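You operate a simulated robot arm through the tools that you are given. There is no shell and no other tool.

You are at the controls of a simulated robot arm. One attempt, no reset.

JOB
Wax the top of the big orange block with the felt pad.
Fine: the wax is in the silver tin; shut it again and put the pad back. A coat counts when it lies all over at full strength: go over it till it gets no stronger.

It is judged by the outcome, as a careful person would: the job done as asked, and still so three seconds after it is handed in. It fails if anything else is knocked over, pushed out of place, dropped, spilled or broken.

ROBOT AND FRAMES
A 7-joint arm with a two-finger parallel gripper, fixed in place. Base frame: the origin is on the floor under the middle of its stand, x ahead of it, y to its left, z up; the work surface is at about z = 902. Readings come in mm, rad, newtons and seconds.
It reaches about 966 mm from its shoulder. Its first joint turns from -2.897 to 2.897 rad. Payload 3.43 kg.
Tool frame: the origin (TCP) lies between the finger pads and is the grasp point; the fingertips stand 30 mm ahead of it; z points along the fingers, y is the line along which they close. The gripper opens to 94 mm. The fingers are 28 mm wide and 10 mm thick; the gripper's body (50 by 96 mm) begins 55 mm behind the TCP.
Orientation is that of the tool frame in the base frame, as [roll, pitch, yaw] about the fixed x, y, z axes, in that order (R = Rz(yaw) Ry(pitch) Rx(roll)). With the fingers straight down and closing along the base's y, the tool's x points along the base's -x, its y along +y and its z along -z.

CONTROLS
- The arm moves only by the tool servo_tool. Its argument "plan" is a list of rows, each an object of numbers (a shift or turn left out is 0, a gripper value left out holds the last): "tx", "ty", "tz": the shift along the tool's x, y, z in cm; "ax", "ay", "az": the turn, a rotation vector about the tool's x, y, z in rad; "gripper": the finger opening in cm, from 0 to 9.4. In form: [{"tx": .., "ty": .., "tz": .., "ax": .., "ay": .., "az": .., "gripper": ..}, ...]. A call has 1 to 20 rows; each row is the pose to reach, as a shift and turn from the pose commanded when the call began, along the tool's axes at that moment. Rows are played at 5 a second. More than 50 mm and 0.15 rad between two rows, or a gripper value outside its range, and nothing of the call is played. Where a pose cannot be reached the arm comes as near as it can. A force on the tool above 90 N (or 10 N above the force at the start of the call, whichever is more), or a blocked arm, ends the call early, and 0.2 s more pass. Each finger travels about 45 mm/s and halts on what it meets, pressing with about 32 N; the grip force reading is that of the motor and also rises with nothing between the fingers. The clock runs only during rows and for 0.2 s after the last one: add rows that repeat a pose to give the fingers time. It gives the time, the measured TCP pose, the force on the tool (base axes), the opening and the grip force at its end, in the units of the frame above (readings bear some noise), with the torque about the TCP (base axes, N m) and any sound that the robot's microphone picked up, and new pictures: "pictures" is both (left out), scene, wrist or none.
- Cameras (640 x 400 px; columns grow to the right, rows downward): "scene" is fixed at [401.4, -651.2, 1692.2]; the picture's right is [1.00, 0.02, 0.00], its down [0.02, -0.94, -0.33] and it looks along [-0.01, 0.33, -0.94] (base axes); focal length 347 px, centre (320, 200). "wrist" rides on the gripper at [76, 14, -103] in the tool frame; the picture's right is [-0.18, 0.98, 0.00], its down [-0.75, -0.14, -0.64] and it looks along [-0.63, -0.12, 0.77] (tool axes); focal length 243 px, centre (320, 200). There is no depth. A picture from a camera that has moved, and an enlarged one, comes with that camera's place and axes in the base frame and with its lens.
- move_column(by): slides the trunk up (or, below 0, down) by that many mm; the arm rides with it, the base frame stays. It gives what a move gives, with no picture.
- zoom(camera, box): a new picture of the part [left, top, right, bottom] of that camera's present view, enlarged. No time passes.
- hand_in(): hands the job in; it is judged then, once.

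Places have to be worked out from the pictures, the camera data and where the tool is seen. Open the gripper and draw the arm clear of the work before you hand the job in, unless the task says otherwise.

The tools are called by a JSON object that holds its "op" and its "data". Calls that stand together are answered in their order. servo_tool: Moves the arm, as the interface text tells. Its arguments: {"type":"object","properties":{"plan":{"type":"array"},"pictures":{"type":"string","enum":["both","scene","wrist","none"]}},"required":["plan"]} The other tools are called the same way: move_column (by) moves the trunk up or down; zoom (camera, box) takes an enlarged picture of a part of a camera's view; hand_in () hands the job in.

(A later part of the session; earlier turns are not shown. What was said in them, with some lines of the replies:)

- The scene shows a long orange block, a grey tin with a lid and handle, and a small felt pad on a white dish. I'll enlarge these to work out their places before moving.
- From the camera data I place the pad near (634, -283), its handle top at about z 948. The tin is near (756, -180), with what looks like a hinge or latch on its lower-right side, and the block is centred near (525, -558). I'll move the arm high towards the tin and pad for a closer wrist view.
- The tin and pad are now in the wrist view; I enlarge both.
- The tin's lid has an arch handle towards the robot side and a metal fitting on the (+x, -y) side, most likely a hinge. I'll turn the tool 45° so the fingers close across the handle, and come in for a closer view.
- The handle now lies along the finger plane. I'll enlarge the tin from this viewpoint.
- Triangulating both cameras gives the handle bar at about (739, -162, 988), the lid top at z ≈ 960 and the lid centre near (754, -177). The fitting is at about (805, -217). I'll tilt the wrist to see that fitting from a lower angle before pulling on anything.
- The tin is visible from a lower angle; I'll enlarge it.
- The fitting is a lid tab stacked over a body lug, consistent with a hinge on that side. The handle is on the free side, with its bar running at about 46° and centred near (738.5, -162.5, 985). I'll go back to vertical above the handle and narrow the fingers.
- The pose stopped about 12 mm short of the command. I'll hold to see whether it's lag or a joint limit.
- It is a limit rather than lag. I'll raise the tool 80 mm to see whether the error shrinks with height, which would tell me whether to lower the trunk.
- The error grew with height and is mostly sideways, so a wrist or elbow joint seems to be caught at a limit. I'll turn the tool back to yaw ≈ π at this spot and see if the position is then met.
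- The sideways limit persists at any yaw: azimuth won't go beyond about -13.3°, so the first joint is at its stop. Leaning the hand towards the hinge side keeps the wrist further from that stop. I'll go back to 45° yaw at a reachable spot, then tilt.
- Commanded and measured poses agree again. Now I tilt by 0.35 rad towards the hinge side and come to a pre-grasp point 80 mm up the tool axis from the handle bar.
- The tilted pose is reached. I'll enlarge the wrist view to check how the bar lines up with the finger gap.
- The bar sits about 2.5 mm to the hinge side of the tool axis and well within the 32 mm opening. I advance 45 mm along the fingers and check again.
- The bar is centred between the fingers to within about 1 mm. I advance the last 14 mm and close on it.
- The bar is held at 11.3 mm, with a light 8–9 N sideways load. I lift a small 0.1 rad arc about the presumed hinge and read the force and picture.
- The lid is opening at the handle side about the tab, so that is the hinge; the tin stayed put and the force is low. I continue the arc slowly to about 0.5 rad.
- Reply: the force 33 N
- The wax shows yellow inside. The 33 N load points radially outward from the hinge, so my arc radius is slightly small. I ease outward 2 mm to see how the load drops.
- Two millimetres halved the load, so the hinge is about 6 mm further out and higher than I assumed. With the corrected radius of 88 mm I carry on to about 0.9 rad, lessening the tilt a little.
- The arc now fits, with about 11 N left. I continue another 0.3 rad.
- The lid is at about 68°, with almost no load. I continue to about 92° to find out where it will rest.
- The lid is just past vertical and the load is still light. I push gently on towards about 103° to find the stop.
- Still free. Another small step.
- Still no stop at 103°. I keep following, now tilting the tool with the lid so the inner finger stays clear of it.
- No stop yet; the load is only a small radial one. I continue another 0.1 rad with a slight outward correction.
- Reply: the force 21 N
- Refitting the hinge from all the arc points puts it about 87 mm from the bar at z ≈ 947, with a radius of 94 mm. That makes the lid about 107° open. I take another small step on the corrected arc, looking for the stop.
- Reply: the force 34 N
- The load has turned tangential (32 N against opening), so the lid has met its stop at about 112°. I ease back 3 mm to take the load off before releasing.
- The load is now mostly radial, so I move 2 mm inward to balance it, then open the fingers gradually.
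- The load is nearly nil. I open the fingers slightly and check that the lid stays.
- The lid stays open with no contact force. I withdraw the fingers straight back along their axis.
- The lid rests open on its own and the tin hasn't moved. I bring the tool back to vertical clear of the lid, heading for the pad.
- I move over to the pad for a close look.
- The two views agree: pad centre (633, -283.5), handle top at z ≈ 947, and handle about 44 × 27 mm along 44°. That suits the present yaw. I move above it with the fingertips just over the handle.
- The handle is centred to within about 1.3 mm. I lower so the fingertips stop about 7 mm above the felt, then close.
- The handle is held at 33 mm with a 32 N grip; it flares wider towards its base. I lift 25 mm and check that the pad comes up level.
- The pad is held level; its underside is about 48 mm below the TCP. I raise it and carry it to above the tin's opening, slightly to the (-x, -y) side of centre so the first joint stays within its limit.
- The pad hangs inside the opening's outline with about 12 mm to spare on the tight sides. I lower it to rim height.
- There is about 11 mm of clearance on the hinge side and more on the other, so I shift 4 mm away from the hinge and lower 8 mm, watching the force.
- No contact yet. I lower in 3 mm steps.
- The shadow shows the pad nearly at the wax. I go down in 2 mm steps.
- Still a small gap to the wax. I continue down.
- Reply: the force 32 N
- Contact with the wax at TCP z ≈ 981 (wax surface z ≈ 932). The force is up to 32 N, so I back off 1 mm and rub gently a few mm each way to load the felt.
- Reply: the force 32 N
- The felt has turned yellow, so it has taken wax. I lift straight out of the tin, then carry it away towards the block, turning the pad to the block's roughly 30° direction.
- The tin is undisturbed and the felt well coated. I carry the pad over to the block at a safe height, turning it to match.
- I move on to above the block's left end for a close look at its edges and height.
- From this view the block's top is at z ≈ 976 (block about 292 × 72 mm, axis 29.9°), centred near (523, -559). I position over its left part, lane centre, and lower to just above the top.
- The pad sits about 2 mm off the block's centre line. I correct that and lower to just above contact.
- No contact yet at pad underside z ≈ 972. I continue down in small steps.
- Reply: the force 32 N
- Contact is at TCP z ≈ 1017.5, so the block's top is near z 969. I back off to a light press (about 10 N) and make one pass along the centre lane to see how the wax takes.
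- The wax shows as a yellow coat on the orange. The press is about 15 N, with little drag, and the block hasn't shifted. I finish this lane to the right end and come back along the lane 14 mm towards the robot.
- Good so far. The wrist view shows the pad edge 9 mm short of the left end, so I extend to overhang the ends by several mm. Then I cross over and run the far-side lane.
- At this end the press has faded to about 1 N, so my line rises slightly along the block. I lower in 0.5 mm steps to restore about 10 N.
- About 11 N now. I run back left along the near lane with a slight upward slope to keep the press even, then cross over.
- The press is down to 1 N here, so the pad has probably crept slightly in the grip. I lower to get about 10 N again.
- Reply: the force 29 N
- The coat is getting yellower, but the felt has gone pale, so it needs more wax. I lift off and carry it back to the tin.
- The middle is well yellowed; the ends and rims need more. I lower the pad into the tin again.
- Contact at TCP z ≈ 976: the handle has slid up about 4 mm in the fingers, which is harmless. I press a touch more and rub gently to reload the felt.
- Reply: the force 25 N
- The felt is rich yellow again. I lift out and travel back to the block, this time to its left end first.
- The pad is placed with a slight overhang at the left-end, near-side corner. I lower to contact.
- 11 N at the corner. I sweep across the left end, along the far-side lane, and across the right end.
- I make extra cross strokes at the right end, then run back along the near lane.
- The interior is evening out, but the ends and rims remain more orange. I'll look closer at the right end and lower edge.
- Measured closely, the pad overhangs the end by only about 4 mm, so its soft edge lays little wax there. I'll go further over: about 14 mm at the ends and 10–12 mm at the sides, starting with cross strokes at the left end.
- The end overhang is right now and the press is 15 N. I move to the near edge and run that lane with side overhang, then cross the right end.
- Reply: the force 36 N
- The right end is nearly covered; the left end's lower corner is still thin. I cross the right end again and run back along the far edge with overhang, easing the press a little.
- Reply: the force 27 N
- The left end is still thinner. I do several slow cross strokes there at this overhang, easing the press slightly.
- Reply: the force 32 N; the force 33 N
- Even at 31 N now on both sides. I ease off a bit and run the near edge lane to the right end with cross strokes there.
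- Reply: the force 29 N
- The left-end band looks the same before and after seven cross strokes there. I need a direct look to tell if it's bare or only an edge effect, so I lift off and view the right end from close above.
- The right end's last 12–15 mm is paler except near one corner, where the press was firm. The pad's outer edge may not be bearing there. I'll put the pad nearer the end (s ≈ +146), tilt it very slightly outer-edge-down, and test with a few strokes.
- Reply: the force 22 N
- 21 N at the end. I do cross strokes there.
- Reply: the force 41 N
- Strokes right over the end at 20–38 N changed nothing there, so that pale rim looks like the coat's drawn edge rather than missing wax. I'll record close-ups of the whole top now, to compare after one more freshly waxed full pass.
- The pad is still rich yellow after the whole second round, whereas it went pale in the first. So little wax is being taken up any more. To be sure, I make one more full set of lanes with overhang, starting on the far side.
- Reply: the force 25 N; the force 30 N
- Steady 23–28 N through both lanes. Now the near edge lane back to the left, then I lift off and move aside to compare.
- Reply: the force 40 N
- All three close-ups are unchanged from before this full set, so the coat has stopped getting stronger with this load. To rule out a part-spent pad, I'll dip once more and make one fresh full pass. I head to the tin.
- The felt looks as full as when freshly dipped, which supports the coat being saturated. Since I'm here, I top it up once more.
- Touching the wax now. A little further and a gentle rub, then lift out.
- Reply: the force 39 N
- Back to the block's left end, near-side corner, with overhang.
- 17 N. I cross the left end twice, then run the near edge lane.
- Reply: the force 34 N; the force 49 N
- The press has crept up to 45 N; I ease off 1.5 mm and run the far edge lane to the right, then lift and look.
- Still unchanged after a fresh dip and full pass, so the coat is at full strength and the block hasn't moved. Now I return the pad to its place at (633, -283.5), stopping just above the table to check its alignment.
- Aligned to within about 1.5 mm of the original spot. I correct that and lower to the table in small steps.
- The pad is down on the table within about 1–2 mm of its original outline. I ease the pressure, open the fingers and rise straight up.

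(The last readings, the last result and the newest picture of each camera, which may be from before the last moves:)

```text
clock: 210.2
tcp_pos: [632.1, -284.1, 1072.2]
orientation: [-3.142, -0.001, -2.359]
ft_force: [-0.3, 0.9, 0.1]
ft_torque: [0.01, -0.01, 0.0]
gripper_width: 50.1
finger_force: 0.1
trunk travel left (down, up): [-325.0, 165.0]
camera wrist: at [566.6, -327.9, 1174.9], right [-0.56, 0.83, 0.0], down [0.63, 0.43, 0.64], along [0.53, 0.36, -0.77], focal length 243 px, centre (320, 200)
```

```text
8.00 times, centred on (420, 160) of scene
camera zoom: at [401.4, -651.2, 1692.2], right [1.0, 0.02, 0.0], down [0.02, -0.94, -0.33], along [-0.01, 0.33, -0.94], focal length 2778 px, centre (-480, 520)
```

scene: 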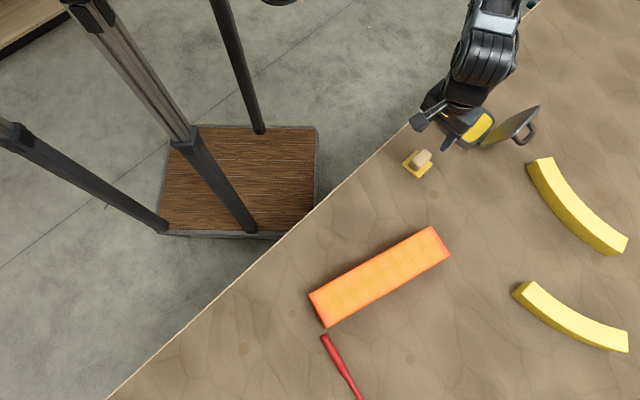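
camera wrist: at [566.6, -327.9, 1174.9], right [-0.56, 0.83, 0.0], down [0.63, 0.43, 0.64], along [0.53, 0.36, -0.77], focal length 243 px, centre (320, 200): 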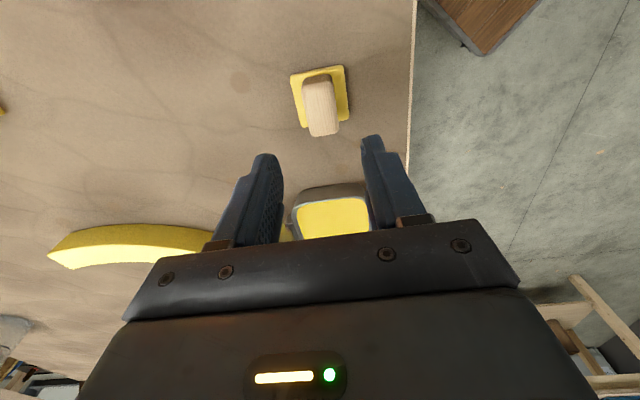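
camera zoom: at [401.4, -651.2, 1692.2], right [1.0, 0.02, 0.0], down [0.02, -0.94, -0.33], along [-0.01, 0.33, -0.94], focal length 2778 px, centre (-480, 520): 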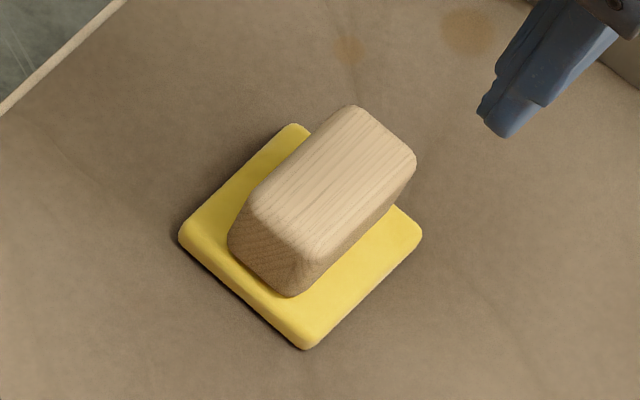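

The pad is back in place. Before closing the tin, I take one unobstructed close look at the block's left end.

{"op": "servo_tool", "data": {"plan": [{"tx": 2, "ty": -0.4, "tz": -2}, {"tx": 6, "ty": -1.4, "tz": -2, "az": 0.03}, {"tx": 10.5, "ty": -2.4, "tz": -2, "az": 0.07}, {"tx": 15, "ty": -3.5, "tz": -2, "az": 0.11}, {"tx": 19.5, "ty": -4.5, "tz": -2, "az": 0.15}, {"tx": 24, "ty": -5.6, "tz": -2, "az": 0.19}, {"tx": 28.5, "ty": -6.6, "tz": -2, "az": 0.23}, {"tx": 33, "ty": -7.7, "tz": -1, "az": 0.26}, {"tx": 37.5, "ty": -8.8, "tz": 1, "az": 0.26}, {"tx": 37.9, "ty": -8.9, "tz": 3, "az": 0.26}, {"tx": 37.9, "ty": -8.9, "tz": 3, "az": 0.26}], "pictures": "both"}}

{"op": "zoom", "data": {"camera": "wrist", "box": [220, 0, 420, 240]}}

```text
refused: row 9 steps farther than a row can; nothing moved
```

```text
1.67 times, centred on (320, 120) of wrist
camera zoom: at [566.6, -327.9, 1174.9], right [-0.56, 0.83, 0.0], down [0.63, 0.43, 0.64], along [0.53, 0.36, -0.77], focal length 404 px, centre (320, 333)
```

zoom: 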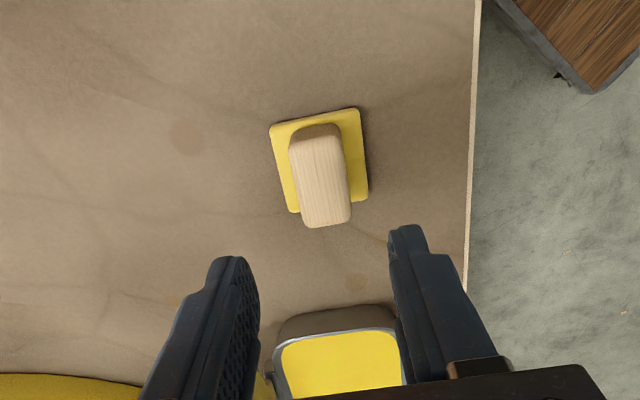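

One step was too long and nothing moved; I resend it with shorter steps.

{"op": "servo_tool", "data": {"plan": [{"tx": 2, "ty": -0.4, "tz": -2}, {"tx": 6, "ty": -1.4, "tz": -2, "az": 0.03}, {"tx": 10.3, "ty": -2.4, "tz": -2, "az": 0.07}, {"tx": 14.6, "ty": -3.4, "tz": -2, "az": 0.11}, {"tx": 18.9, "ty": -4.4, "tz": -2, "az": 0.15}, {"tx": 23.2, "ty": -5.4, "tz": -2, "az": 0.19}, {"tx": 27.5, "ty": -6.4, "tz": -2, "az": 0.23}, {"tx": 31.8, "ty": -7.5, "tz": -1.5, "az": 0.26}, {"tx": 35.5, "ty": -8.3, "tz": -0.5, "az": 0.26}, {"tx": 37.9, "ty": -8.9, "tz": 1.5, "az": 0.26}, {"tx": 37.9, "ty": -8.9, "tz": 3, "az": 0.26}, {"tx": 37.9, "ty": -8.9, "tz": 3, "az": 0.26}], "pictures": "both"}}

{"op": "zoom", "data": {"camera": "wrist", "box": [220, 0, 420, 240]}}

```text
clock: 212.8
tcp_pos: [425.3, -612.3, 1042.7]
orientation: [3.141, 0.0, -2.616]
ft_force: [1.1, -0.7, -0.1]
ft_torque: [0.0, -0.01, -0.02]
gripper_width: 50.1
finger_force: 0.1
trunk travel left (down, up): [-325.0, 165.0]
camera wrist: at [351.2, -638.3, 1146.6], right [-0.33, 0.94, 0.0], down [0.72, 0.25, 0.64], along [0.61, 0.21, -0.77], focal length 243 px, centre (320, 200)
```

scene: 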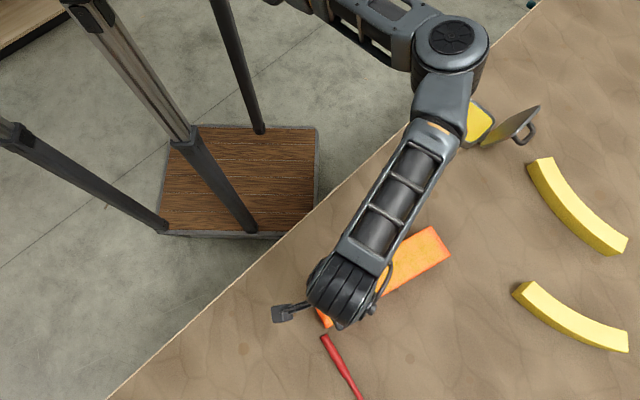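
wrist: 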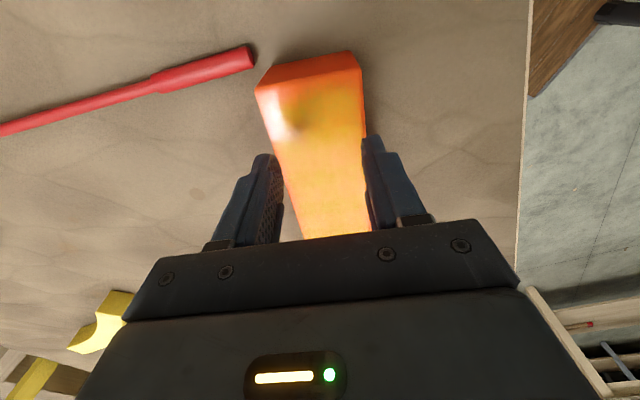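

```text
1.67 times, centred on (320, 120) of wrist
camera zoom: at [351.2, -638.3, 1146.6], right [-0.33, 0.94, 0.0], down [0.72, 0.25, 0.64], along [0.61, 0.21, -0.77], focal length 404 px, centre (320, 333)
```

zoom: 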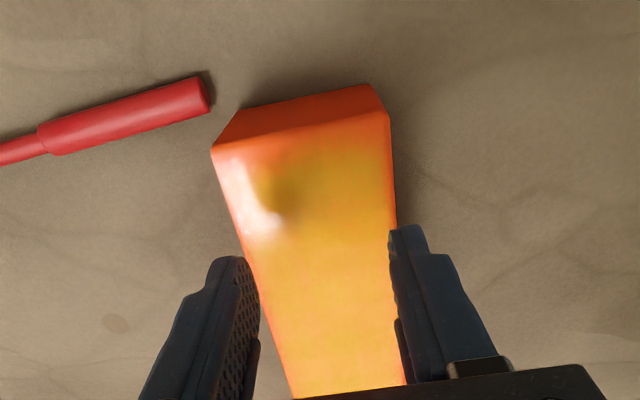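

{"op": "zoom", "data": {"camera": "wrist", "box": [245, 45, 375, 135]}}

```text
4.44 times, centred on (310, 90) of wrist
camera zoom: at [351.2, -638.3, 1146.6], right [-0.33, 0.94, 0.0], down [0.72, 0.25, 0.64], along [0.61, 0.21, -0.77], focal length 1078 px, centre (364, 689)
```

zoom: 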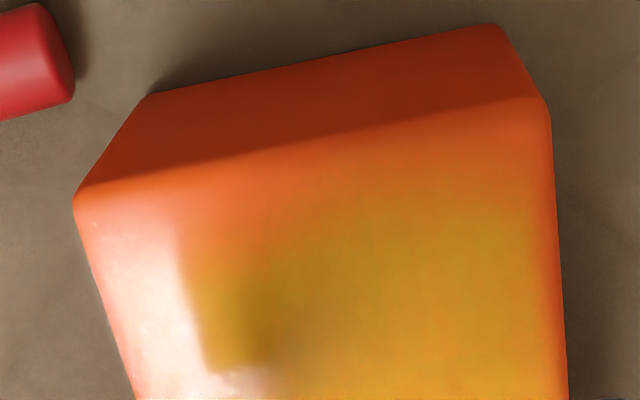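

The pale rim is a smooth fade in proportion to the block's sides (wider along its length). It hasn't responded even with the pad's middle right on it, so the coat is as strong as it gets. Now I go back to close the tin, first moving to the clear point beyond the open lid.

{"op": "servo_tool", "data": {"plan": [{"tz": -4}, {"tx": -3, "ty": 0.3, "tz": -7}, {"tx": -7, "ty": 0.7, "tz": -9.5, "az": -0.03}, {"tx": -11.2, "ty": 1.1, "tz": -11.7, "az": -0.06}, {"tx": -15.6, "ty": 1.5, "tz": -11.7, "az": -0.09}, {"tx": -20, "ty": 2.0, "tz": -11.7, "az": -0.12}, {"tx": -24.4, "ty": 2.4, "tz": -11.7, "az": -0.15}, {"tx": -28.8, "ty": 2.8, "tz": -11.7, "az": -0.18}, {"tx": -33.2, "ty": 3.3, "tz": -11.7, "az": -0.21}, {"tx": -37.6, "ty": 3.7, "tz": -11.7, "az": -0.24}, {"tx": -42, "ty": 4.1, "tz": -11.7, "az": -0.26}, {"tx": -44.7, "ty": 4.39, "tz": -11.7, "az": -0.26, "gripper": 2.2}, {"tx": -44.7, "ty": 4.39, "tz": -11.7, "az": -0.26, "gripper": 2.2}, {"tx": -44.7, "ty": 4.39, "tz": -11.7, "az": -0.26, "gripper": 2.2}], "pictures": "both"}}

```text
clock: 215.8
tcp_pos: [791.3, -352.2, 1159.9]
orientation: [-3.142, 0.0, -2.359]
ft_force: [-0.1, -0.4, -0.1]
ft_torque: [-0.05, -0.03, -0.01]
gripper_width: 22.0
finger_force: 0.0
trunk travel left (down, up): [-325.0, 165.0]
camera wrist: at [727.5, -396.3, 1263.5], right [-0.56, 0.83, 0.0], down [0.63, 0.43, 0.64], along [0.53, 0.36, -0.77], focal length 243 px, centre (320, 200)
```

scene: 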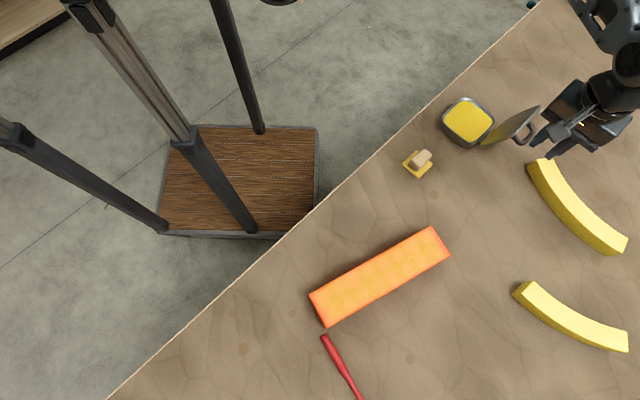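
wrist: 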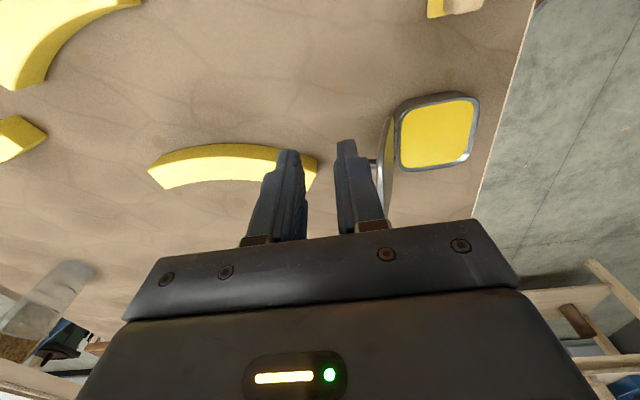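

Now I take the same tilted approach pose I withdrew to earlier, in line with the handle.

{"op": "servo_tool", "data": {"plan": [{"tx": -2, "ty": -0.6, "ax": -0.1}, {"tx": -5, "ty": -1.4, "ax": -0.22}, {"tx": -8, "ty": -2.3, "tz": 1.0, "ax": -0.34}, {"tx": -9.89, "ty": -2.85, "tz": 2.8, "ax": -0.438}, {"tx": -9.89, "ty": -2.85, "tz": 4.7, "ax": -0.438}, {"tx": -9.89, "ty": -2.85, "tz": 4.7, "ax": -0.438}, {"tx": -9.89, "ty": -2.85, "tz": 4.7, "ax": -0.438}], "pictures": "both"}}

{"op": "zoom", "data": {"camera": "wrist", "box": [260, 20, 440, 220]}}

{"op": "zoom", "data": {"camera": "scene", "box": [430, 60, 540, 150]}}

```text
clock: 217.4
tcp_pos: [882.0, -303.3, 1112.1]
orientation: [2.705, -0.001, -2.357]
ft_force: [-0.2, 0.9, 0.3]
ft_torque: [-0.03, -0.01, 0.02]
gripper_width: 21.8
finger_force: 0.1
trunk travel left (down, up): [-325.0, 165.0]
camera wrist: at [849.7, -378.4, 1212.1], right [-0.5, 0.76, 0.42], down [0.82, 0.25, 0.52], along [0.29, 0.6, -0.74], focal length 243 px, centre (320, 200)
```

scene: 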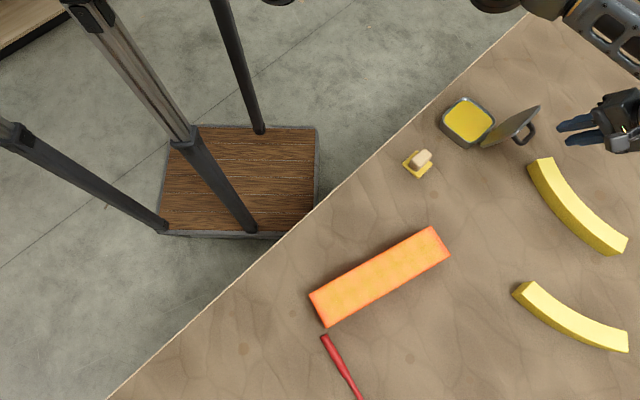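
wrist: 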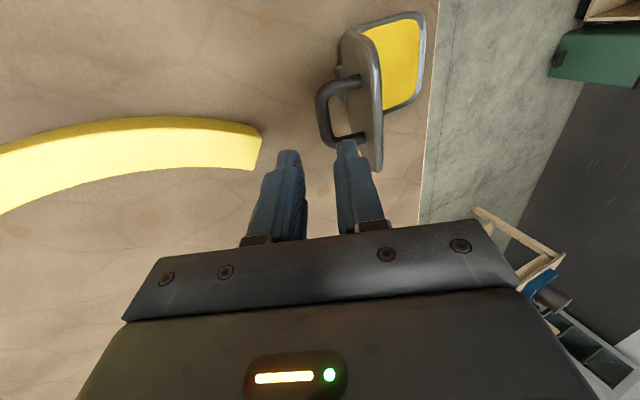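

```text
2.00 times, centred on (350, 120) of wrist
camera zoom: at [849.7, -378.4, 1212.1], right [-0.5, 0.76, 0.42], down [0.82, 0.25, 0.52], along [0.29, 0.6, -0.74], focal length 485 px, centre (260, 360)
```

zoom: 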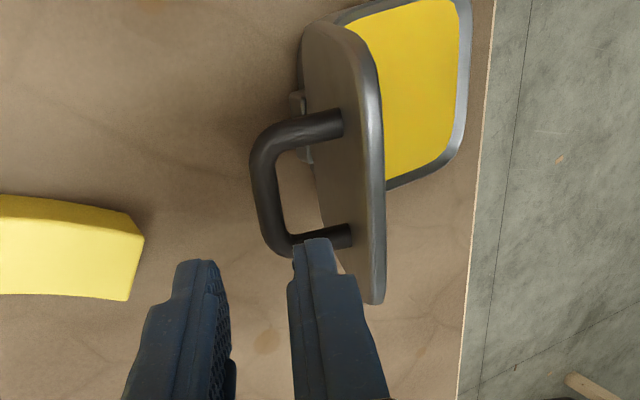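

```text
4.44 times, centred on (485, 105) of scene
camera zoom: at [401.4, -651.2, 1692.2], right [1.0, 0.02, 0.0], down [0.02, -0.94, -0.33], along [-0.01, 0.33, -0.94], focal length 1543 px, centre (-413, 622)
```

zoom: 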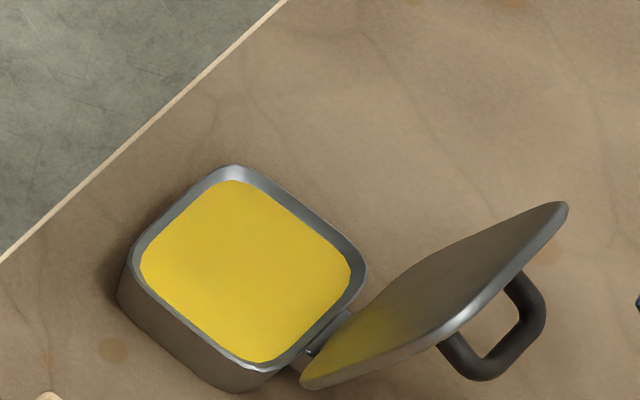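

The view matches the one I withdrew from, with the handle bar centred on the tool axis. I advance back over the bar with the fingers 22 mm apart.

{"op": "servo_tool", "data": {"plan": [{"tz": 2.0}, {"tz": 4.0}, {"tz": 5.5}, {"tz": 6.5}, {"tz": 6.5}], "pictures": "wrist"}}

{"op": "zoom", "data": {"camera": "wrist", "box": [240, 20, 440, 240]}}

```text
clock: 218.6
tcp_pos: [861.0, -282.4, 1055.1]
orientation: [2.706, 0.002, -2.358]
ft_force: [-0.8, 0.4, -0.5]
ft_torque: [0.0, 0.01, 0.0]
gripper_width: 21.8
finger_force: 0.1
trunk travel left (down, up): [-325.0, 165.0]
camera wrist: at [828.7, -357.8, 1153.8], right [-0.5, 0.76, 0.42], down [0.82, 0.25, 0.52], along [0.29, 0.6, -0.74], focal length 243 px, centre (320, 200)
```

wrist: 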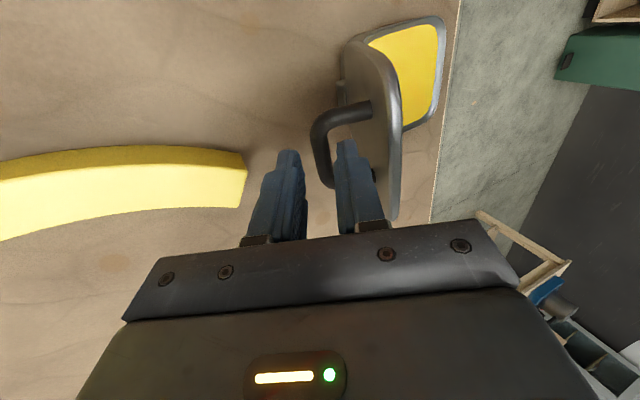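

```text
1.82 times, centred on (340, 130) of wrist
camera zoom: at [828.7, -357.8, 1153.8], right [-0.5, 0.76, 0.42], down [0.82, 0.25, 0.52], along [0.29, 0.6, -0.74], focal length 441 px, centre (284, 327)
```

zoom: 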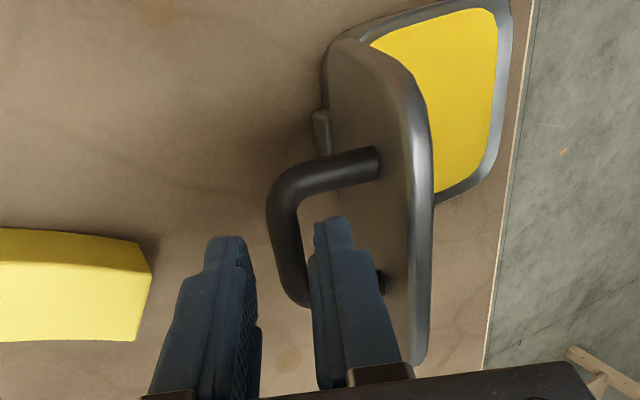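

The bar lies between the fingers with clearance to the lid. I advance the last 25 mm and close.

{"op": "servo_tool", "data": {"plan": [{"tz": 1.2}, {"tz": 2.5}, {"tz": 2.5}, {"tz": 2.5, "gripper": 1.4}, {"tz": 2.5, "gripper": 0.5}, {"tz": 2.5, "gripper": 0.5}, {"tz": 2.5, "gripper": 0.5}], "pictures": "both"}}

{"op": "zoom", "data": {"camera": "wrist", "box": [240, 20, 440, 240]}}

```text
clock: 220.2
tcp_pos: [853.8, -275.3, 1031.2]
orientation: [2.702, 0.002, -2.358]
ft_force: [-1.4, 1.1, 0.9]
ft_torque: [0.04, 0.0, 0.13]
gripper_width: 11.0
finger_force: 44.9
trunk travel left (down, up): [-325.0, 165.0]
camera wrist: at [821.0, -350.9, 1131.2], right [-0.5, 0.76, 0.42], down [0.82, 0.25, 0.52], along [0.29, 0.6, -0.74], focal length 243 px, centre (320, 200)
```

scene: 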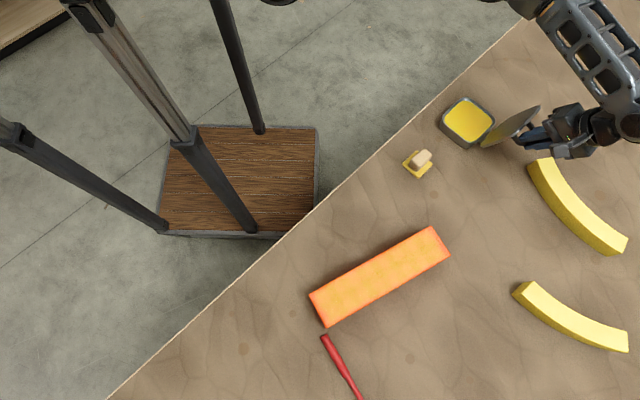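
wrist: 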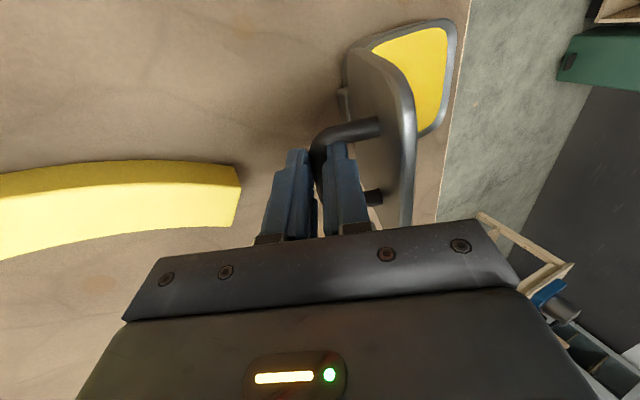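

```text
1.82 times, centred on (340, 130) of wrist
camera zoom: at [821.0, -350.9, 1131.2], right [-0.5, 0.76, 0.42], down [0.82, 0.25, 0.52], along [0.29, 0.6, -0.74], focal length 441 px, centre (284, 327)
```

zoom: 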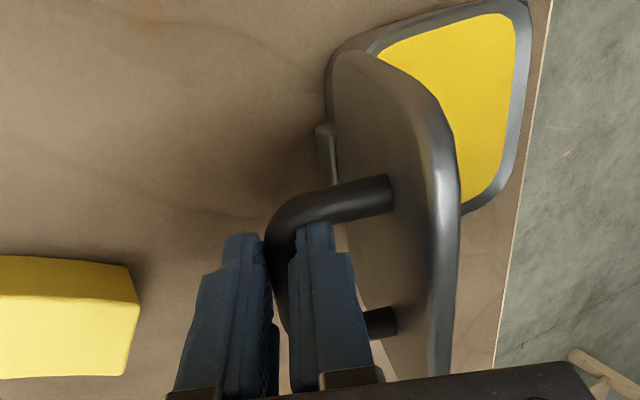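

The handle is held with almost no load. Using the fitted hinge (radius 94 mm), I start back along the closing arc, untilting as before.

{"op": "servo_tool", "data": {"plan": [{"ty": 0.54, "tz": -0.13, "ax": 0.05}, {"ty": 1.08, "tz": -0.25, "ax": 0.1}, {"ty": 1.63, "tz": -0.34, "ax": 0.15}, {"ty": 2.19, "tz": -0.41, "ax": 0.2}, {"ty": 2.74, "tz": -0.43, "ax": 0.25}, {"ty": 3.3, "tz": -0.42, "ax": 0.3}, {"ty": 3.3, "tz": -0.42, "ax": 0.3}], "pictures": "scene"}}

{"op": "zoom", "data": {"camera": "scene", "box": [430, 60, 540, 150]}}

```text
clock: 221.8
tcp_pos: [835.6, -255.4, 1049.9]
orientation: [3.004, 0.001, -2.358]
ft_force: [-4.1, -6.2, 2.1]
ft_torque: [-0.22, 0.17, 0.23]
gripper_width: 11.1
finger_force: 45.1
trunk travel left (down, up): [-325.0, 165.0]
```

scene: 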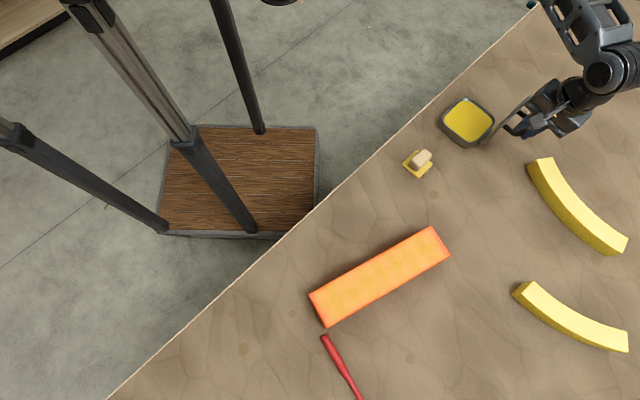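

```text
4.44 times, centred on (485, 105) of scene
camera zoom: at [401.4, -651.2, 1692.2], right [1.0, 0.02, 0.0], down [0.02, -0.94, -0.33], along [-0.01, 0.33, -0.94], focal length 1543 px, centre (-413, 622)
```

zoom: 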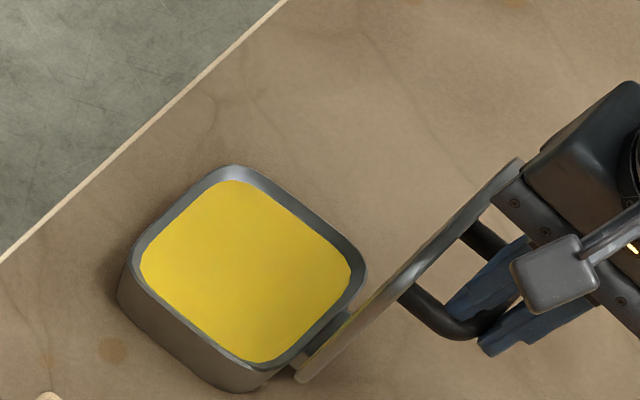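

Almost no load. I continue through vertical.

{"op": "servo_tool", "data": {"plan": [{"ty": 0.44, "tz": -0.14}, {"ty": 0.89, "tz": -0.26}, {"ty": 1.35, "tz": -0.36}, {"ty": 1.82, "tz": -0.43}, {"ty": 2.29, "tz": -0.48}, {"ty": 2.77, "tz": -0.51}, {"ty": 3.23, "tz": -0.51}, {"ty": 3.7, "tz": -0.49}, {"ty": 4.17, "tz": -0.45}, {"ty": 4.64, "tz": -0.38}, {"ty": 4.64, "tz": -0.38}], "pictures": "scene"}}

{"op": "zoom", "data": {"camera": "scene", "box": [430, 60, 540, 150]}}

```text
clock: 224.2
tcp_pos: [802.3, -222.9, 1058.4]
orientation: [3.004, 0.001, -2.357]
ft_force: [-6.2, -6.6, 4.4]
ft_torque: [-0.26, 0.26, 0.22]
gripper_width: 11.1
finger_force: 44.7
trunk travel left (down, up): [-325.0, 165.0]
```

scene: 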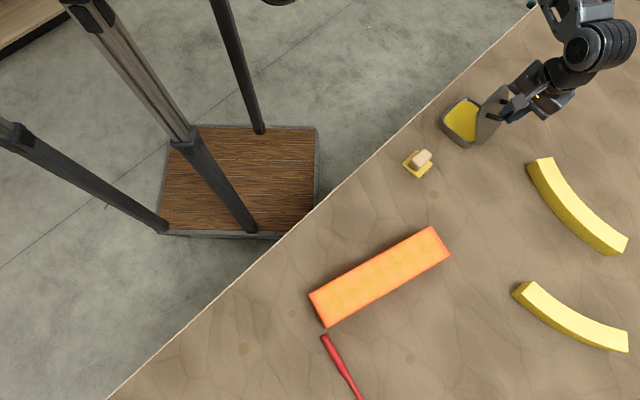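

```text
4.44 times, centred on (485, 105) of scene
camera zoom: at [401.4, -651.2, 1692.2], right [1.0, 0.02, 0.0], down [0.02, -0.94, -0.33], along [-0.01, 0.33, -0.94], focal length 1543 px, centre (-413, 622)
```

zoom: 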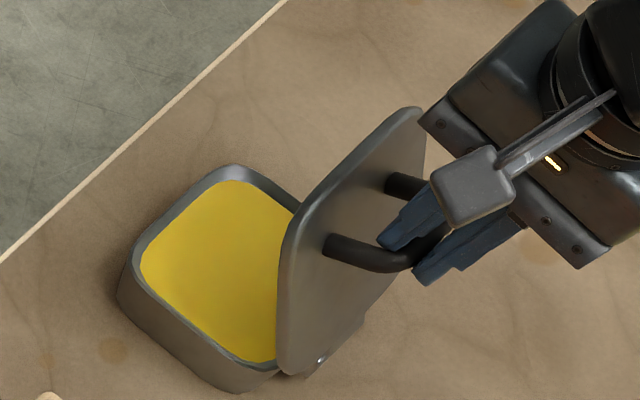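

Fine. I carry on down the arc, restoring the tilt gradually.

{"op": "servo_tool", "data": {"plan": [{"ty": 0.46, "tz": 0.09}, {"ty": 0.93, "tz": 0.21}, {"ty": 1.35, "tz": 0.35, "ax": -0.015}, {"ty": 1.77, "tz": 0.51, "ax": -0.03}, {"ty": 2.17, "tz": 0.7, "ax": -0.045}, {"ty": 2.56, "tz": 0.9, "ax": -0.06}, {"ty": 2.95, "tz": 1.13, "ax": -0.08}, {"ty": 3.32, "tz": 1.37, "ax": -0.1}, {"ty": 3.32, "tz": 1.37, "ax": -0.1}], "pictures": "none"}}

```text
clock: 226.2
tcp_pos: [779.2, -199.4, 1049.5]
orientation: [2.902, 0.001, -2.36]
ft_force: [-1.5, -3.1, 0.9]
ft_torque: [-0.3, 0.19, 0.25]
gripper_width: 10.9
finger_force: 45.1
trunk travel left (down, up): [-325.0, 165.0]
```

{"op": "servo_tool", "data": {"plan": [{"ty": 0.32, "tz": 0.31, "ax": -0.02}, {"ty": 0.63, "tz": 0.63, "ax": -0.04}, {"ty": 0.92, "tz": 0.96, "ax": -0.06}, {"ty": 1.19, "tz": 1.31, "ax": -0.08}, {"ty": 1.46, "tz": 1.68, "ax": -0.095}, {"ty": 1.71, "tz": 2.06, "ax": -0.11}, {"ty": 1.97, "tz": 2.46, "ax": -0.11}, {"ty": 2.21, "tz": 2.88, "ax": -0.11}, {"ty": 2.42, "tz": 3.3, "ax": -0.11}, {"ty": 2.61, "tz": 3.72, "ax": -0.11}, {"ty": 2.61, "tz": 3.72, "ax": -0.11}], "pictures": "both"}}

{"op": "zoom", "data": {"camera": "scene", "box": [430, 60, 540, 150]}}

```text
clock: 228.6
tcp_pos: [755.0, -174.7, 1020.9]
orientation: [2.793, 0.0, -2.359]
ft_force: [3.3, 4.2, 1.0]
ft_torque: [0.24, -0.25, -0.02]
gripper_width: 11.2
finger_force: 44.9
trunk travel left (down, up): [-325.0, 165.0]
camera wrist: at [714.7, -243.5, 1122.1], right [-0.52, 0.78, 0.34], down [0.78, 0.28, 0.56], along [0.34, 0.55, -0.76], focal length 243 px, centre (320, 200)
```

scene: 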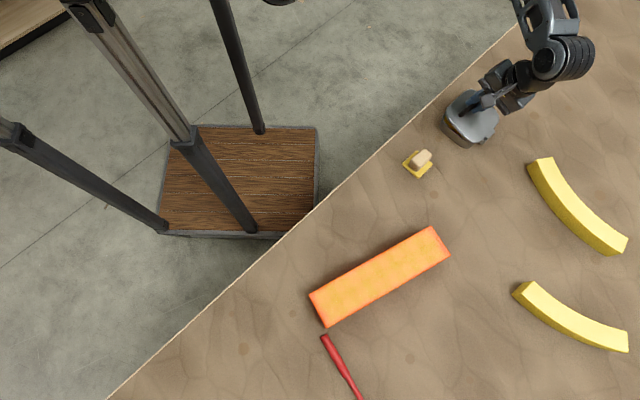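
wrist: 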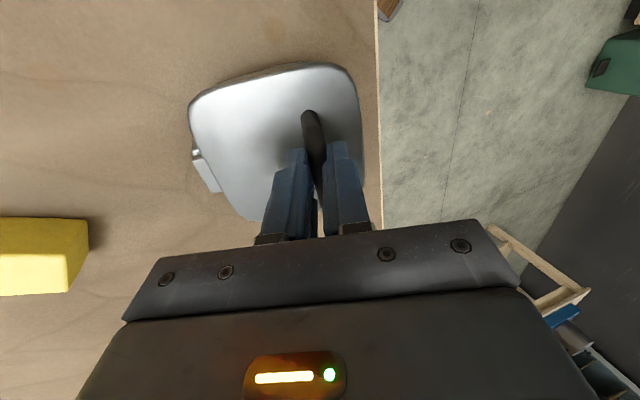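

```text
4.44 times, centred on (485, 105) of scene
camera zoom: at [401.4, -651.2, 1692.2], right [1.0, 0.02, 0.0], down [0.02, -0.94, -0.33], along [-0.01, 0.33, -0.94], focal length 1543 px, centre (-413, 622)
```

zoom: 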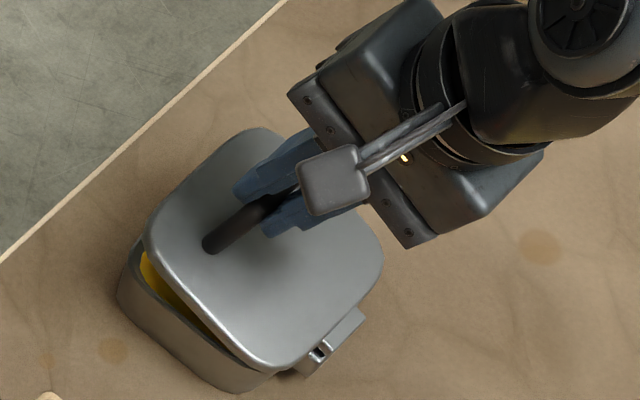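

Nearly shut. I lower the lid gently the remaining way.

{"op": "servo_tool", "data": {"plan": [{"ty": 0.11, "tz": 0.45}, {"ty": 0.22, "tz": 0.91}, {"ty": 0.29, "tz": 1.37}, {"ty": 0.36, "tz": 1.84}, {"ty": 0.36, "tz": 1.84}], "pictures": "none"}}

{"op": "servo_tool", "data": {"plan": [{"ty": 0.02, "tz": 0.13}, {"ty": 0.03, "tz": 0.26}, {"ty": 0.03, "tz": 0.26}], "pictures": "none"}}

```text
clock: 229.8
tcp_pos: [747.0, -167.6, 1004.6]
orientation: [2.793, 0.001, -2.357]
ft_force: [-4.6, 13.9, 6.6]
ft_torque: [0.45, 0.0, 0.04]
gripper_width: 11.2
finger_force: 44.8
trunk travel left (down, up): [-325.0, 165.0]
```

```text
clock: 230.6
tcp_pos: [746.9, -166.8, 1003.9]
orientation: [2.792, -0.002, -2.358]
ft_force: [-9.7, 10.1, 7.2]
ft_torque: [0.45, -0.01, 0.09]
gripper_width: 11.4
finger_force: 44.4
trunk travel left (down, up): [-325.0, 165.0]
```

{"op": "servo_tool", "data": {"plan": [{"tz": 0}, {"tz": 0}], "pictures": "both"}}

{"op": "zoom", "data": {"camera": "scene", "box": [430, 80, 500, 150]}}

{"op": "zoom", "data": {"camera": "wrist", "box": [150, 40, 390, 240]}}

```text
clock: 231.2
tcp_pos: [747.6, -167.5, 1002.0]
orientation: [2.793, -0.001, -2.358]
ft_force: [-12.4, 10.0, 7.0]
ft_torque: [0.26, 0.27, 0.2]
gripper_width: 11.5
finger_force: 45.0
trunk travel left (down, up): [-325.0, 165.0]
camera wrist: at [706.9, -235.7, 1104.7], right [-0.52, 0.79, 0.34], down [0.78, 0.28, 0.55], along [0.34, 0.55, -0.76], focal length 243 px, centre (320, 200)
```

scene: 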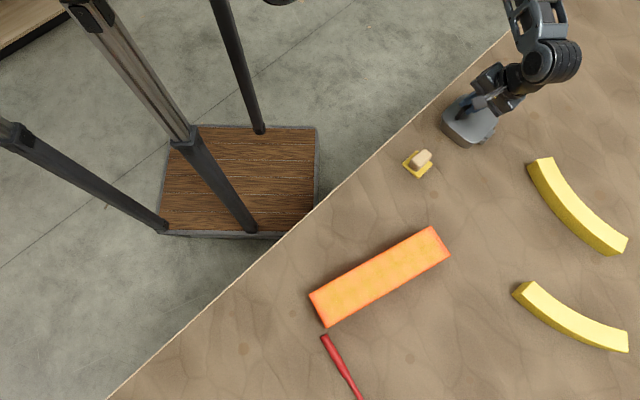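
wrist: 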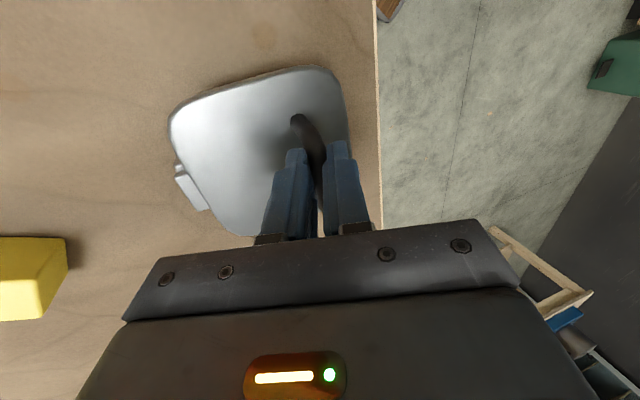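

```text
5.71 times, centred on (465, 115) of scene
camera zoom: at [401.4, -651.2, 1692.2], right [1.0, 0.02, 0.0], down [0.02, -0.94, -0.33], along [-0.01, 0.33, -0.94], focal length 1984 px, centre (-509, 686)
```

zoom: 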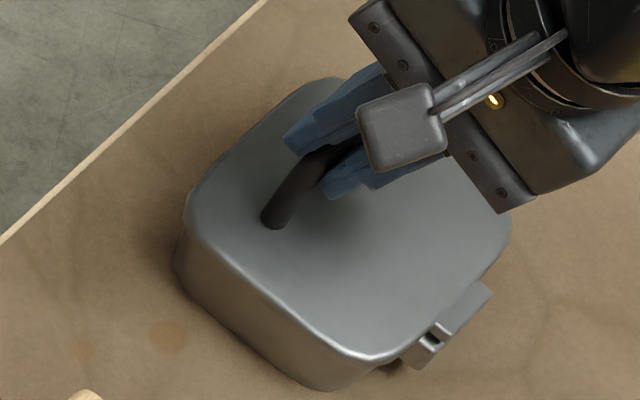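

```text
2.00 times, centred on (270, 140) of wrist
camera zoom: at [706.9, -235.7, 1104.7], right [-0.52, 0.79, 0.34], down [0.78, 0.28, 0.55], along [0.34, 0.55, -0.76], focal length 485 px, centre (420, 320)
```

zoom: 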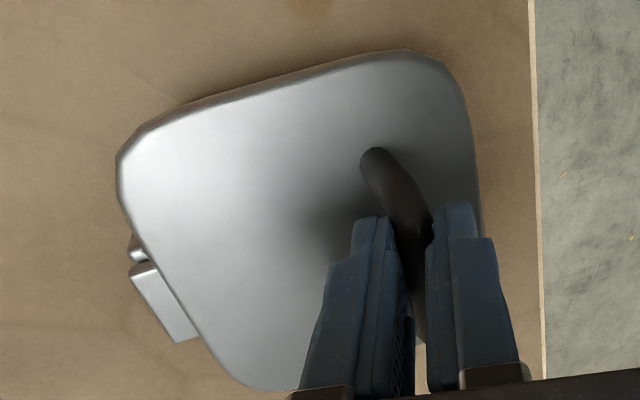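

The lid looks fully shut. I relieve the sideways load by about 1 mm, then open the fingers slightly.

{"op": "servo_tool", "data": {"plan": [{"ty": 0.06}, {"ty": 0.12}, {"ty": 0.12}], "pictures": "none"}}

{"op": "servo_tool", "data": {"plan": [{"tz": 0, "gripper": 1.5}, {"tz": 0, "gripper": 2.2}, {"tz": 0, "gripper": 2.4}, {"tz": 0, "gripper": 2.4}], "pictures": "both"}}

{"op": "zoom", "data": {"camera": "scene", "box": [430, 80, 500, 150]}}

```text
clock: 232.0
tcp_pos: [745.2, -166.1, 1002.3]
orientation: [2.797, 0.0, -2.359]
ft_force: [-2.8, -0.2, 0.3]
ft_torque: [-0.18, 0.09, 0.25]
gripper_width: 11.2
finger_force: 44.5
trunk travel left (down, up): [-325.0, 165.0]
```

```text
clock: 233.0
tcp_pos: [746.6, -165.6, 1002.4]
orientation: [2.794, -0.001, -2.358]
ft_force: [0.5, 0.8, 0.4]
ft_torque: [0.0, 0.0, 0.01]
gripper_width: 23.9
finger_force: 0.0
trunk travel left (down, up): [-325.0, 165.0]
camera wrist: at [706.5, -234.9, 1104.3], right [-0.52, 0.78, 0.34], down [0.78, 0.28, 0.56], along [0.34, 0.55, -0.76], focal length 243 px, centre (320, 200)
```

scene: 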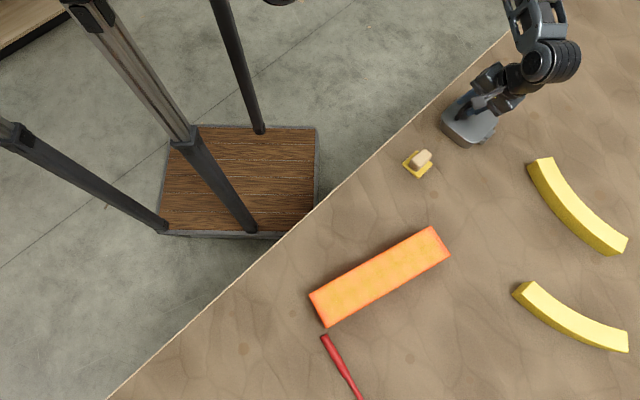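
wrist: 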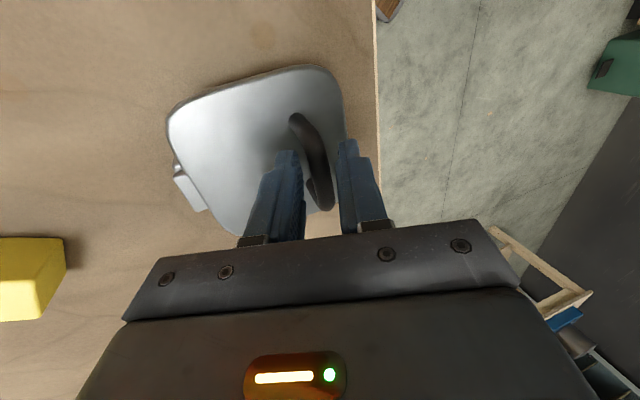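

```text
5.71 times, centred on (465, 115) of scene
camera zoom: at [401.4, -651.2, 1692.2], right [1.0, 0.02, 0.0], down [0.02, -0.94, -0.33], along [-0.01, 0.33, -0.94], focal length 1984 px, centre (-509, 686)
```

zoom: 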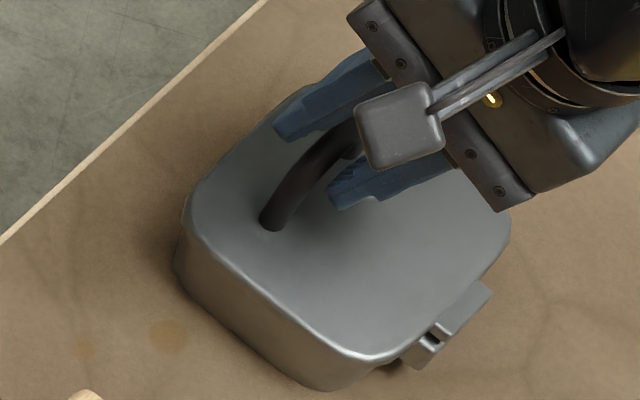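

Released without load. I withdraw along the finger axis.

{"op": "servo_tool", "data": {"plan": [{"tz": -1.0}, {"tz": -2.5}, {"tz": -5}, {"tz": -8.5}, {"tz": -12}, {"tz": -12}], "pictures": "both"}}

{"op": "zoom", "data": {"camera": "scene", "box": [430, 85, 510, 150]}}

{"op": "zoom", "data": {"camera": "wrist", "box": [150, 20, 390, 220]}}

```text
clock: 234.4
tcp_pos: [773.2, -195.0, 1116.0]
orientation: [2.791, 0.001, -2.356]
ft_force: [-0.4, 0.6, 0.5]
ft_torque: [0.0, 0.0, 0.02]
gripper_width: 24.0
finger_force: 0.1
trunk travel left (down, up): [-325.0, 165.0]
camera wrist: at [734.2, -265.3, 1218.0], right [-0.52, 0.78, 0.34], down [0.78, 0.28, 0.55], along [0.34, 0.55, -0.76], focal length 243 px, centre (320, 200)
```

scene: 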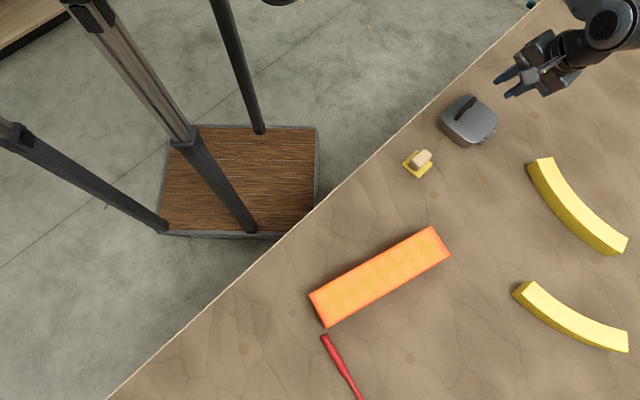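
wrist: 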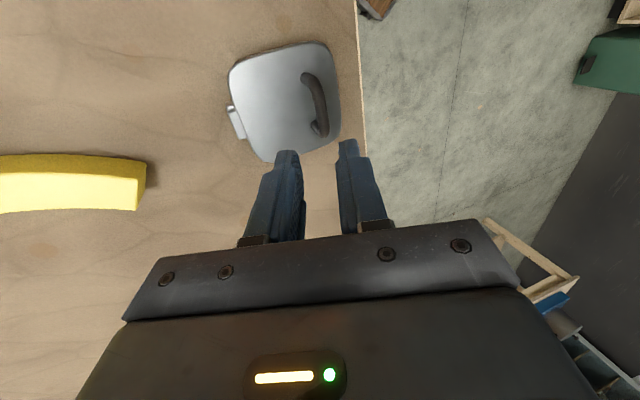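

```text
6.15 times, centred on (470, 118) of scene
camera zoom: at [401.4, -651.2, 1692.2], right [1.0, 0.02, 0.0], down [0.02, -0.94, -0.33], along [-0.01, 0.33, -0.94], focal length 2137 px, centre (-603, 708)
```

zoom: 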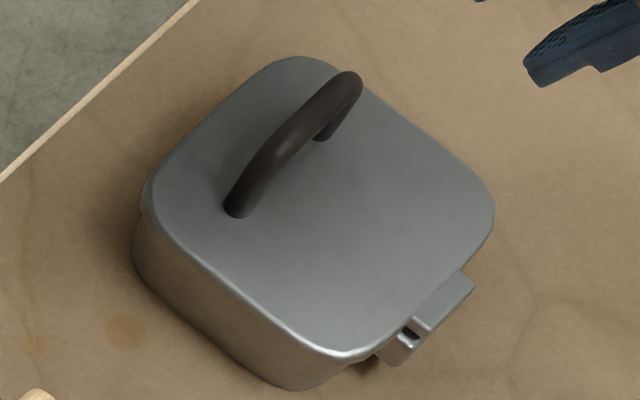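

```text
2.00 times, centred on (270, 120) of wrist
camera zoom: at [734.2, -265.3, 1218.0], right [-0.52, 0.78, 0.34], down [0.78, 0.28, 0.55], along [0.34, 0.55, -0.76], focal length 485 px, centre (420, 360)
```

zoom: 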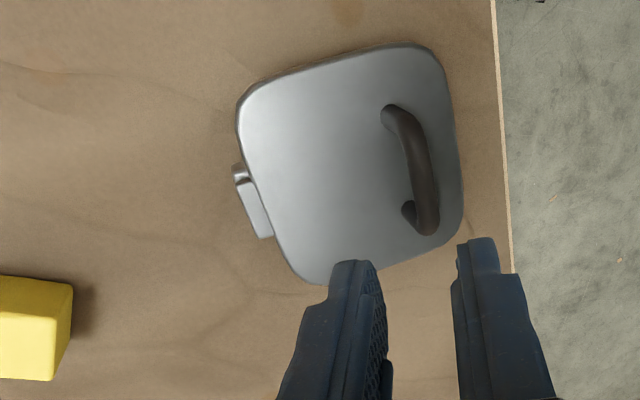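

The tin is shut and looks identical to the start. Now I open the gripper and draw the arm back to its starting area, clear of the table.

{"op": "servo_tool", "data": {"plan": [{"tx": 2.0, "ty": 0.8, "tz": -0.66, "ax": 0.03, "gripper": 6.0}, {"tx": 5.65, "ty": 2.25, "tz": -1.86, "ax": 0.06}, {"tx": 9.3, "ty": 3.7, "tz": -3.06, "ax": 0.1}, {"tx": 12.9, "ty": 5.1, "tz": -4.25, "ax": 0.13}, {"tx": 16.6, "ty": 6.6, "tz": -5.45, "ax": 0.16}, {"tx": 20.2, "ty": 8.0, "tz": -6.65, "ax": 0.2}, {"tx": 23.8, "ty": 9.5, "tz": -7.84, "ax": 0.23}, {"tx": 27.5, "ty": 10.9, "tz": -9.0, "ax": 0.26}, {"tx": 31.1, "ty": 12.4, "tz": -10.2, "ax": 0.3}, {"tx": 34.7, "ty": 13.8, "tz": -11.4, "ax": 0.33}, {"tx": 38.4, "ty": 15.3, "tz": -12.6, "ax": 0.35}, {"tx": 40.4, "ty": 16.06, "tz": -13.3, "ax": 0.35}, {"tx": 40.4, "ty": 16.06, "tz": -13.3, "ax": 0.35}], "pictures": "both"}}

{"op": "zoom", "data": {"camera": "scene", "box": [290, 215, 470, 335]}}

{"op": "zoom", "data": {"camera": "scene", "box": [390, 80, 550, 190]}}

```text
clock: 237.2
tcp_pos: [417.3, -403.9, 1289.5]
orientation: [3.109, -0.03, -2.356]
ft_force: [0.0, 0.3, -0.3]
ft_torque: [-0.04, 0.0, 0.0]
gripper_width: 59.8
finger_force: 0.0
trunk travel left (down, up): [-325.0, 165.0]
camera wrist: at [357.9, -448.3, 1393.9], right [-0.57, 0.82, 0.03], down [0.66, 0.43, 0.62], along [0.5, 0.37, -0.79], focal length 243 px, centre (320, 200)
```

scene: 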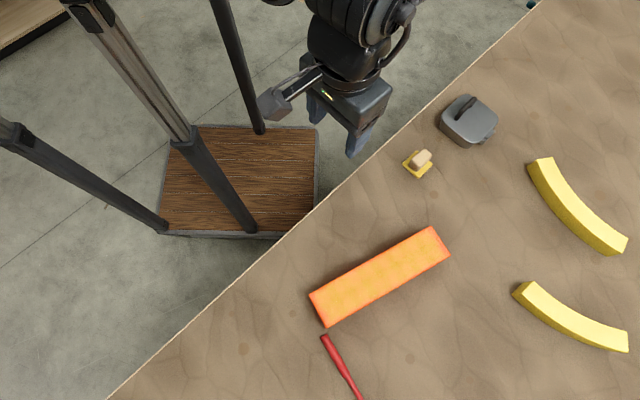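
wrist: 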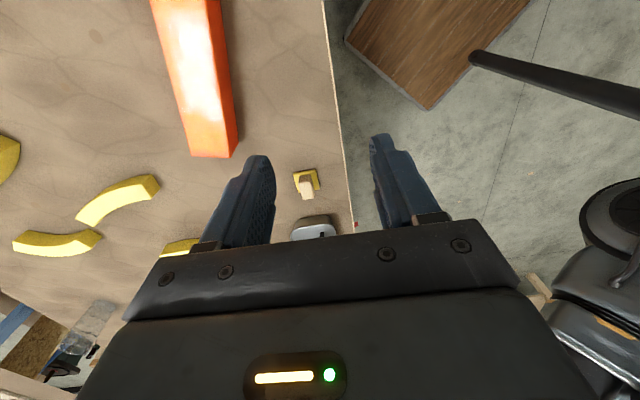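

```text
3.33 times, centred on (380, 275) of scene
camera zoom: at [401.4, -651.2, 1692.2], right [1.0, 0.02, 0.0], down [0.02, -0.94, -0.33], along [-0.01, 0.33, -0.94], focal length 1158 px, centre (120, -50)
```

zoom: 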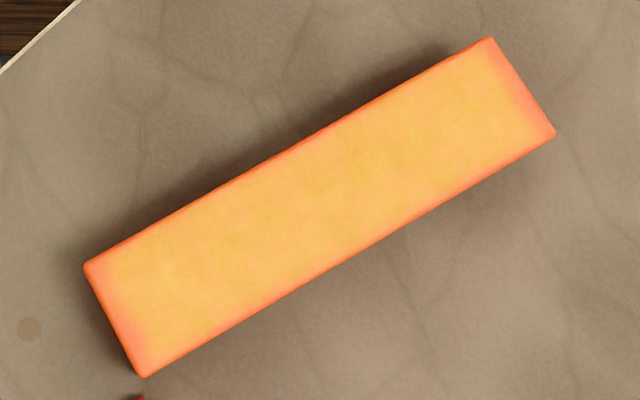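

```text
3.64 times, centred on (470, 135) of scene
camera zoom: at [401.4, -651.2, 1692.2], right [1.0, 0.02, 0.0], down [0.02, -0.94, -0.33], along [-0.01, 0.33, -0.94], focal length 1263 px, centre (-226, 436)
```

zoom: 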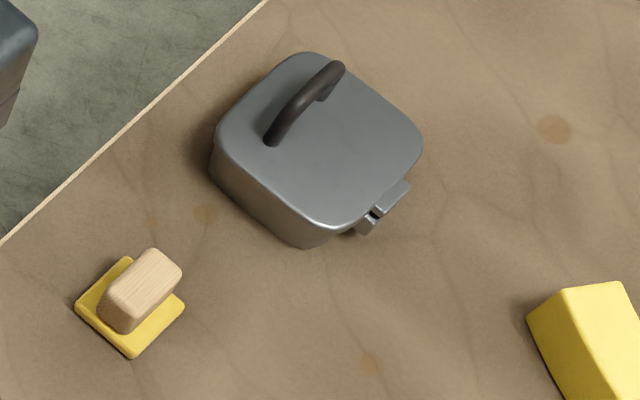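

The block is evenly coated and unmoved, the pad is back in its place, the tin is shut, and nothing else has been disturbed. The gripper is open and the arm is clear, so I hand the job in.

{"op": "hand_in", "data": {}}

```text
The job is handed in.
```

I waxed the top of the orange block, shut the tin, put the felt pad back and handed the job in. I don't know yet how it was judged.

- **Coat:** The top is an even yellow over its full width and most of its length. I dipped the pad three times. After the last dip I went over the whole top again and saw no change.
- **Ends of the block:** About 12–18 mm at each end looks paler, with a thin paler line along the sides. More strokes there, with the pad well over the edge, made no difference. I took the pale strip to be how the coat fades out at the edge, but I couldn't confirm it's fully waxed.
- **Tin:** The lid is shut and the tin looks just as it did at the start.
- **Pad:** It's back within about 2 mm of its original spot, and the felt is still yellow with wax.
- **Everything else:** Nothing was knocked over or moved. The gripper is open and the arm is clear of the table.
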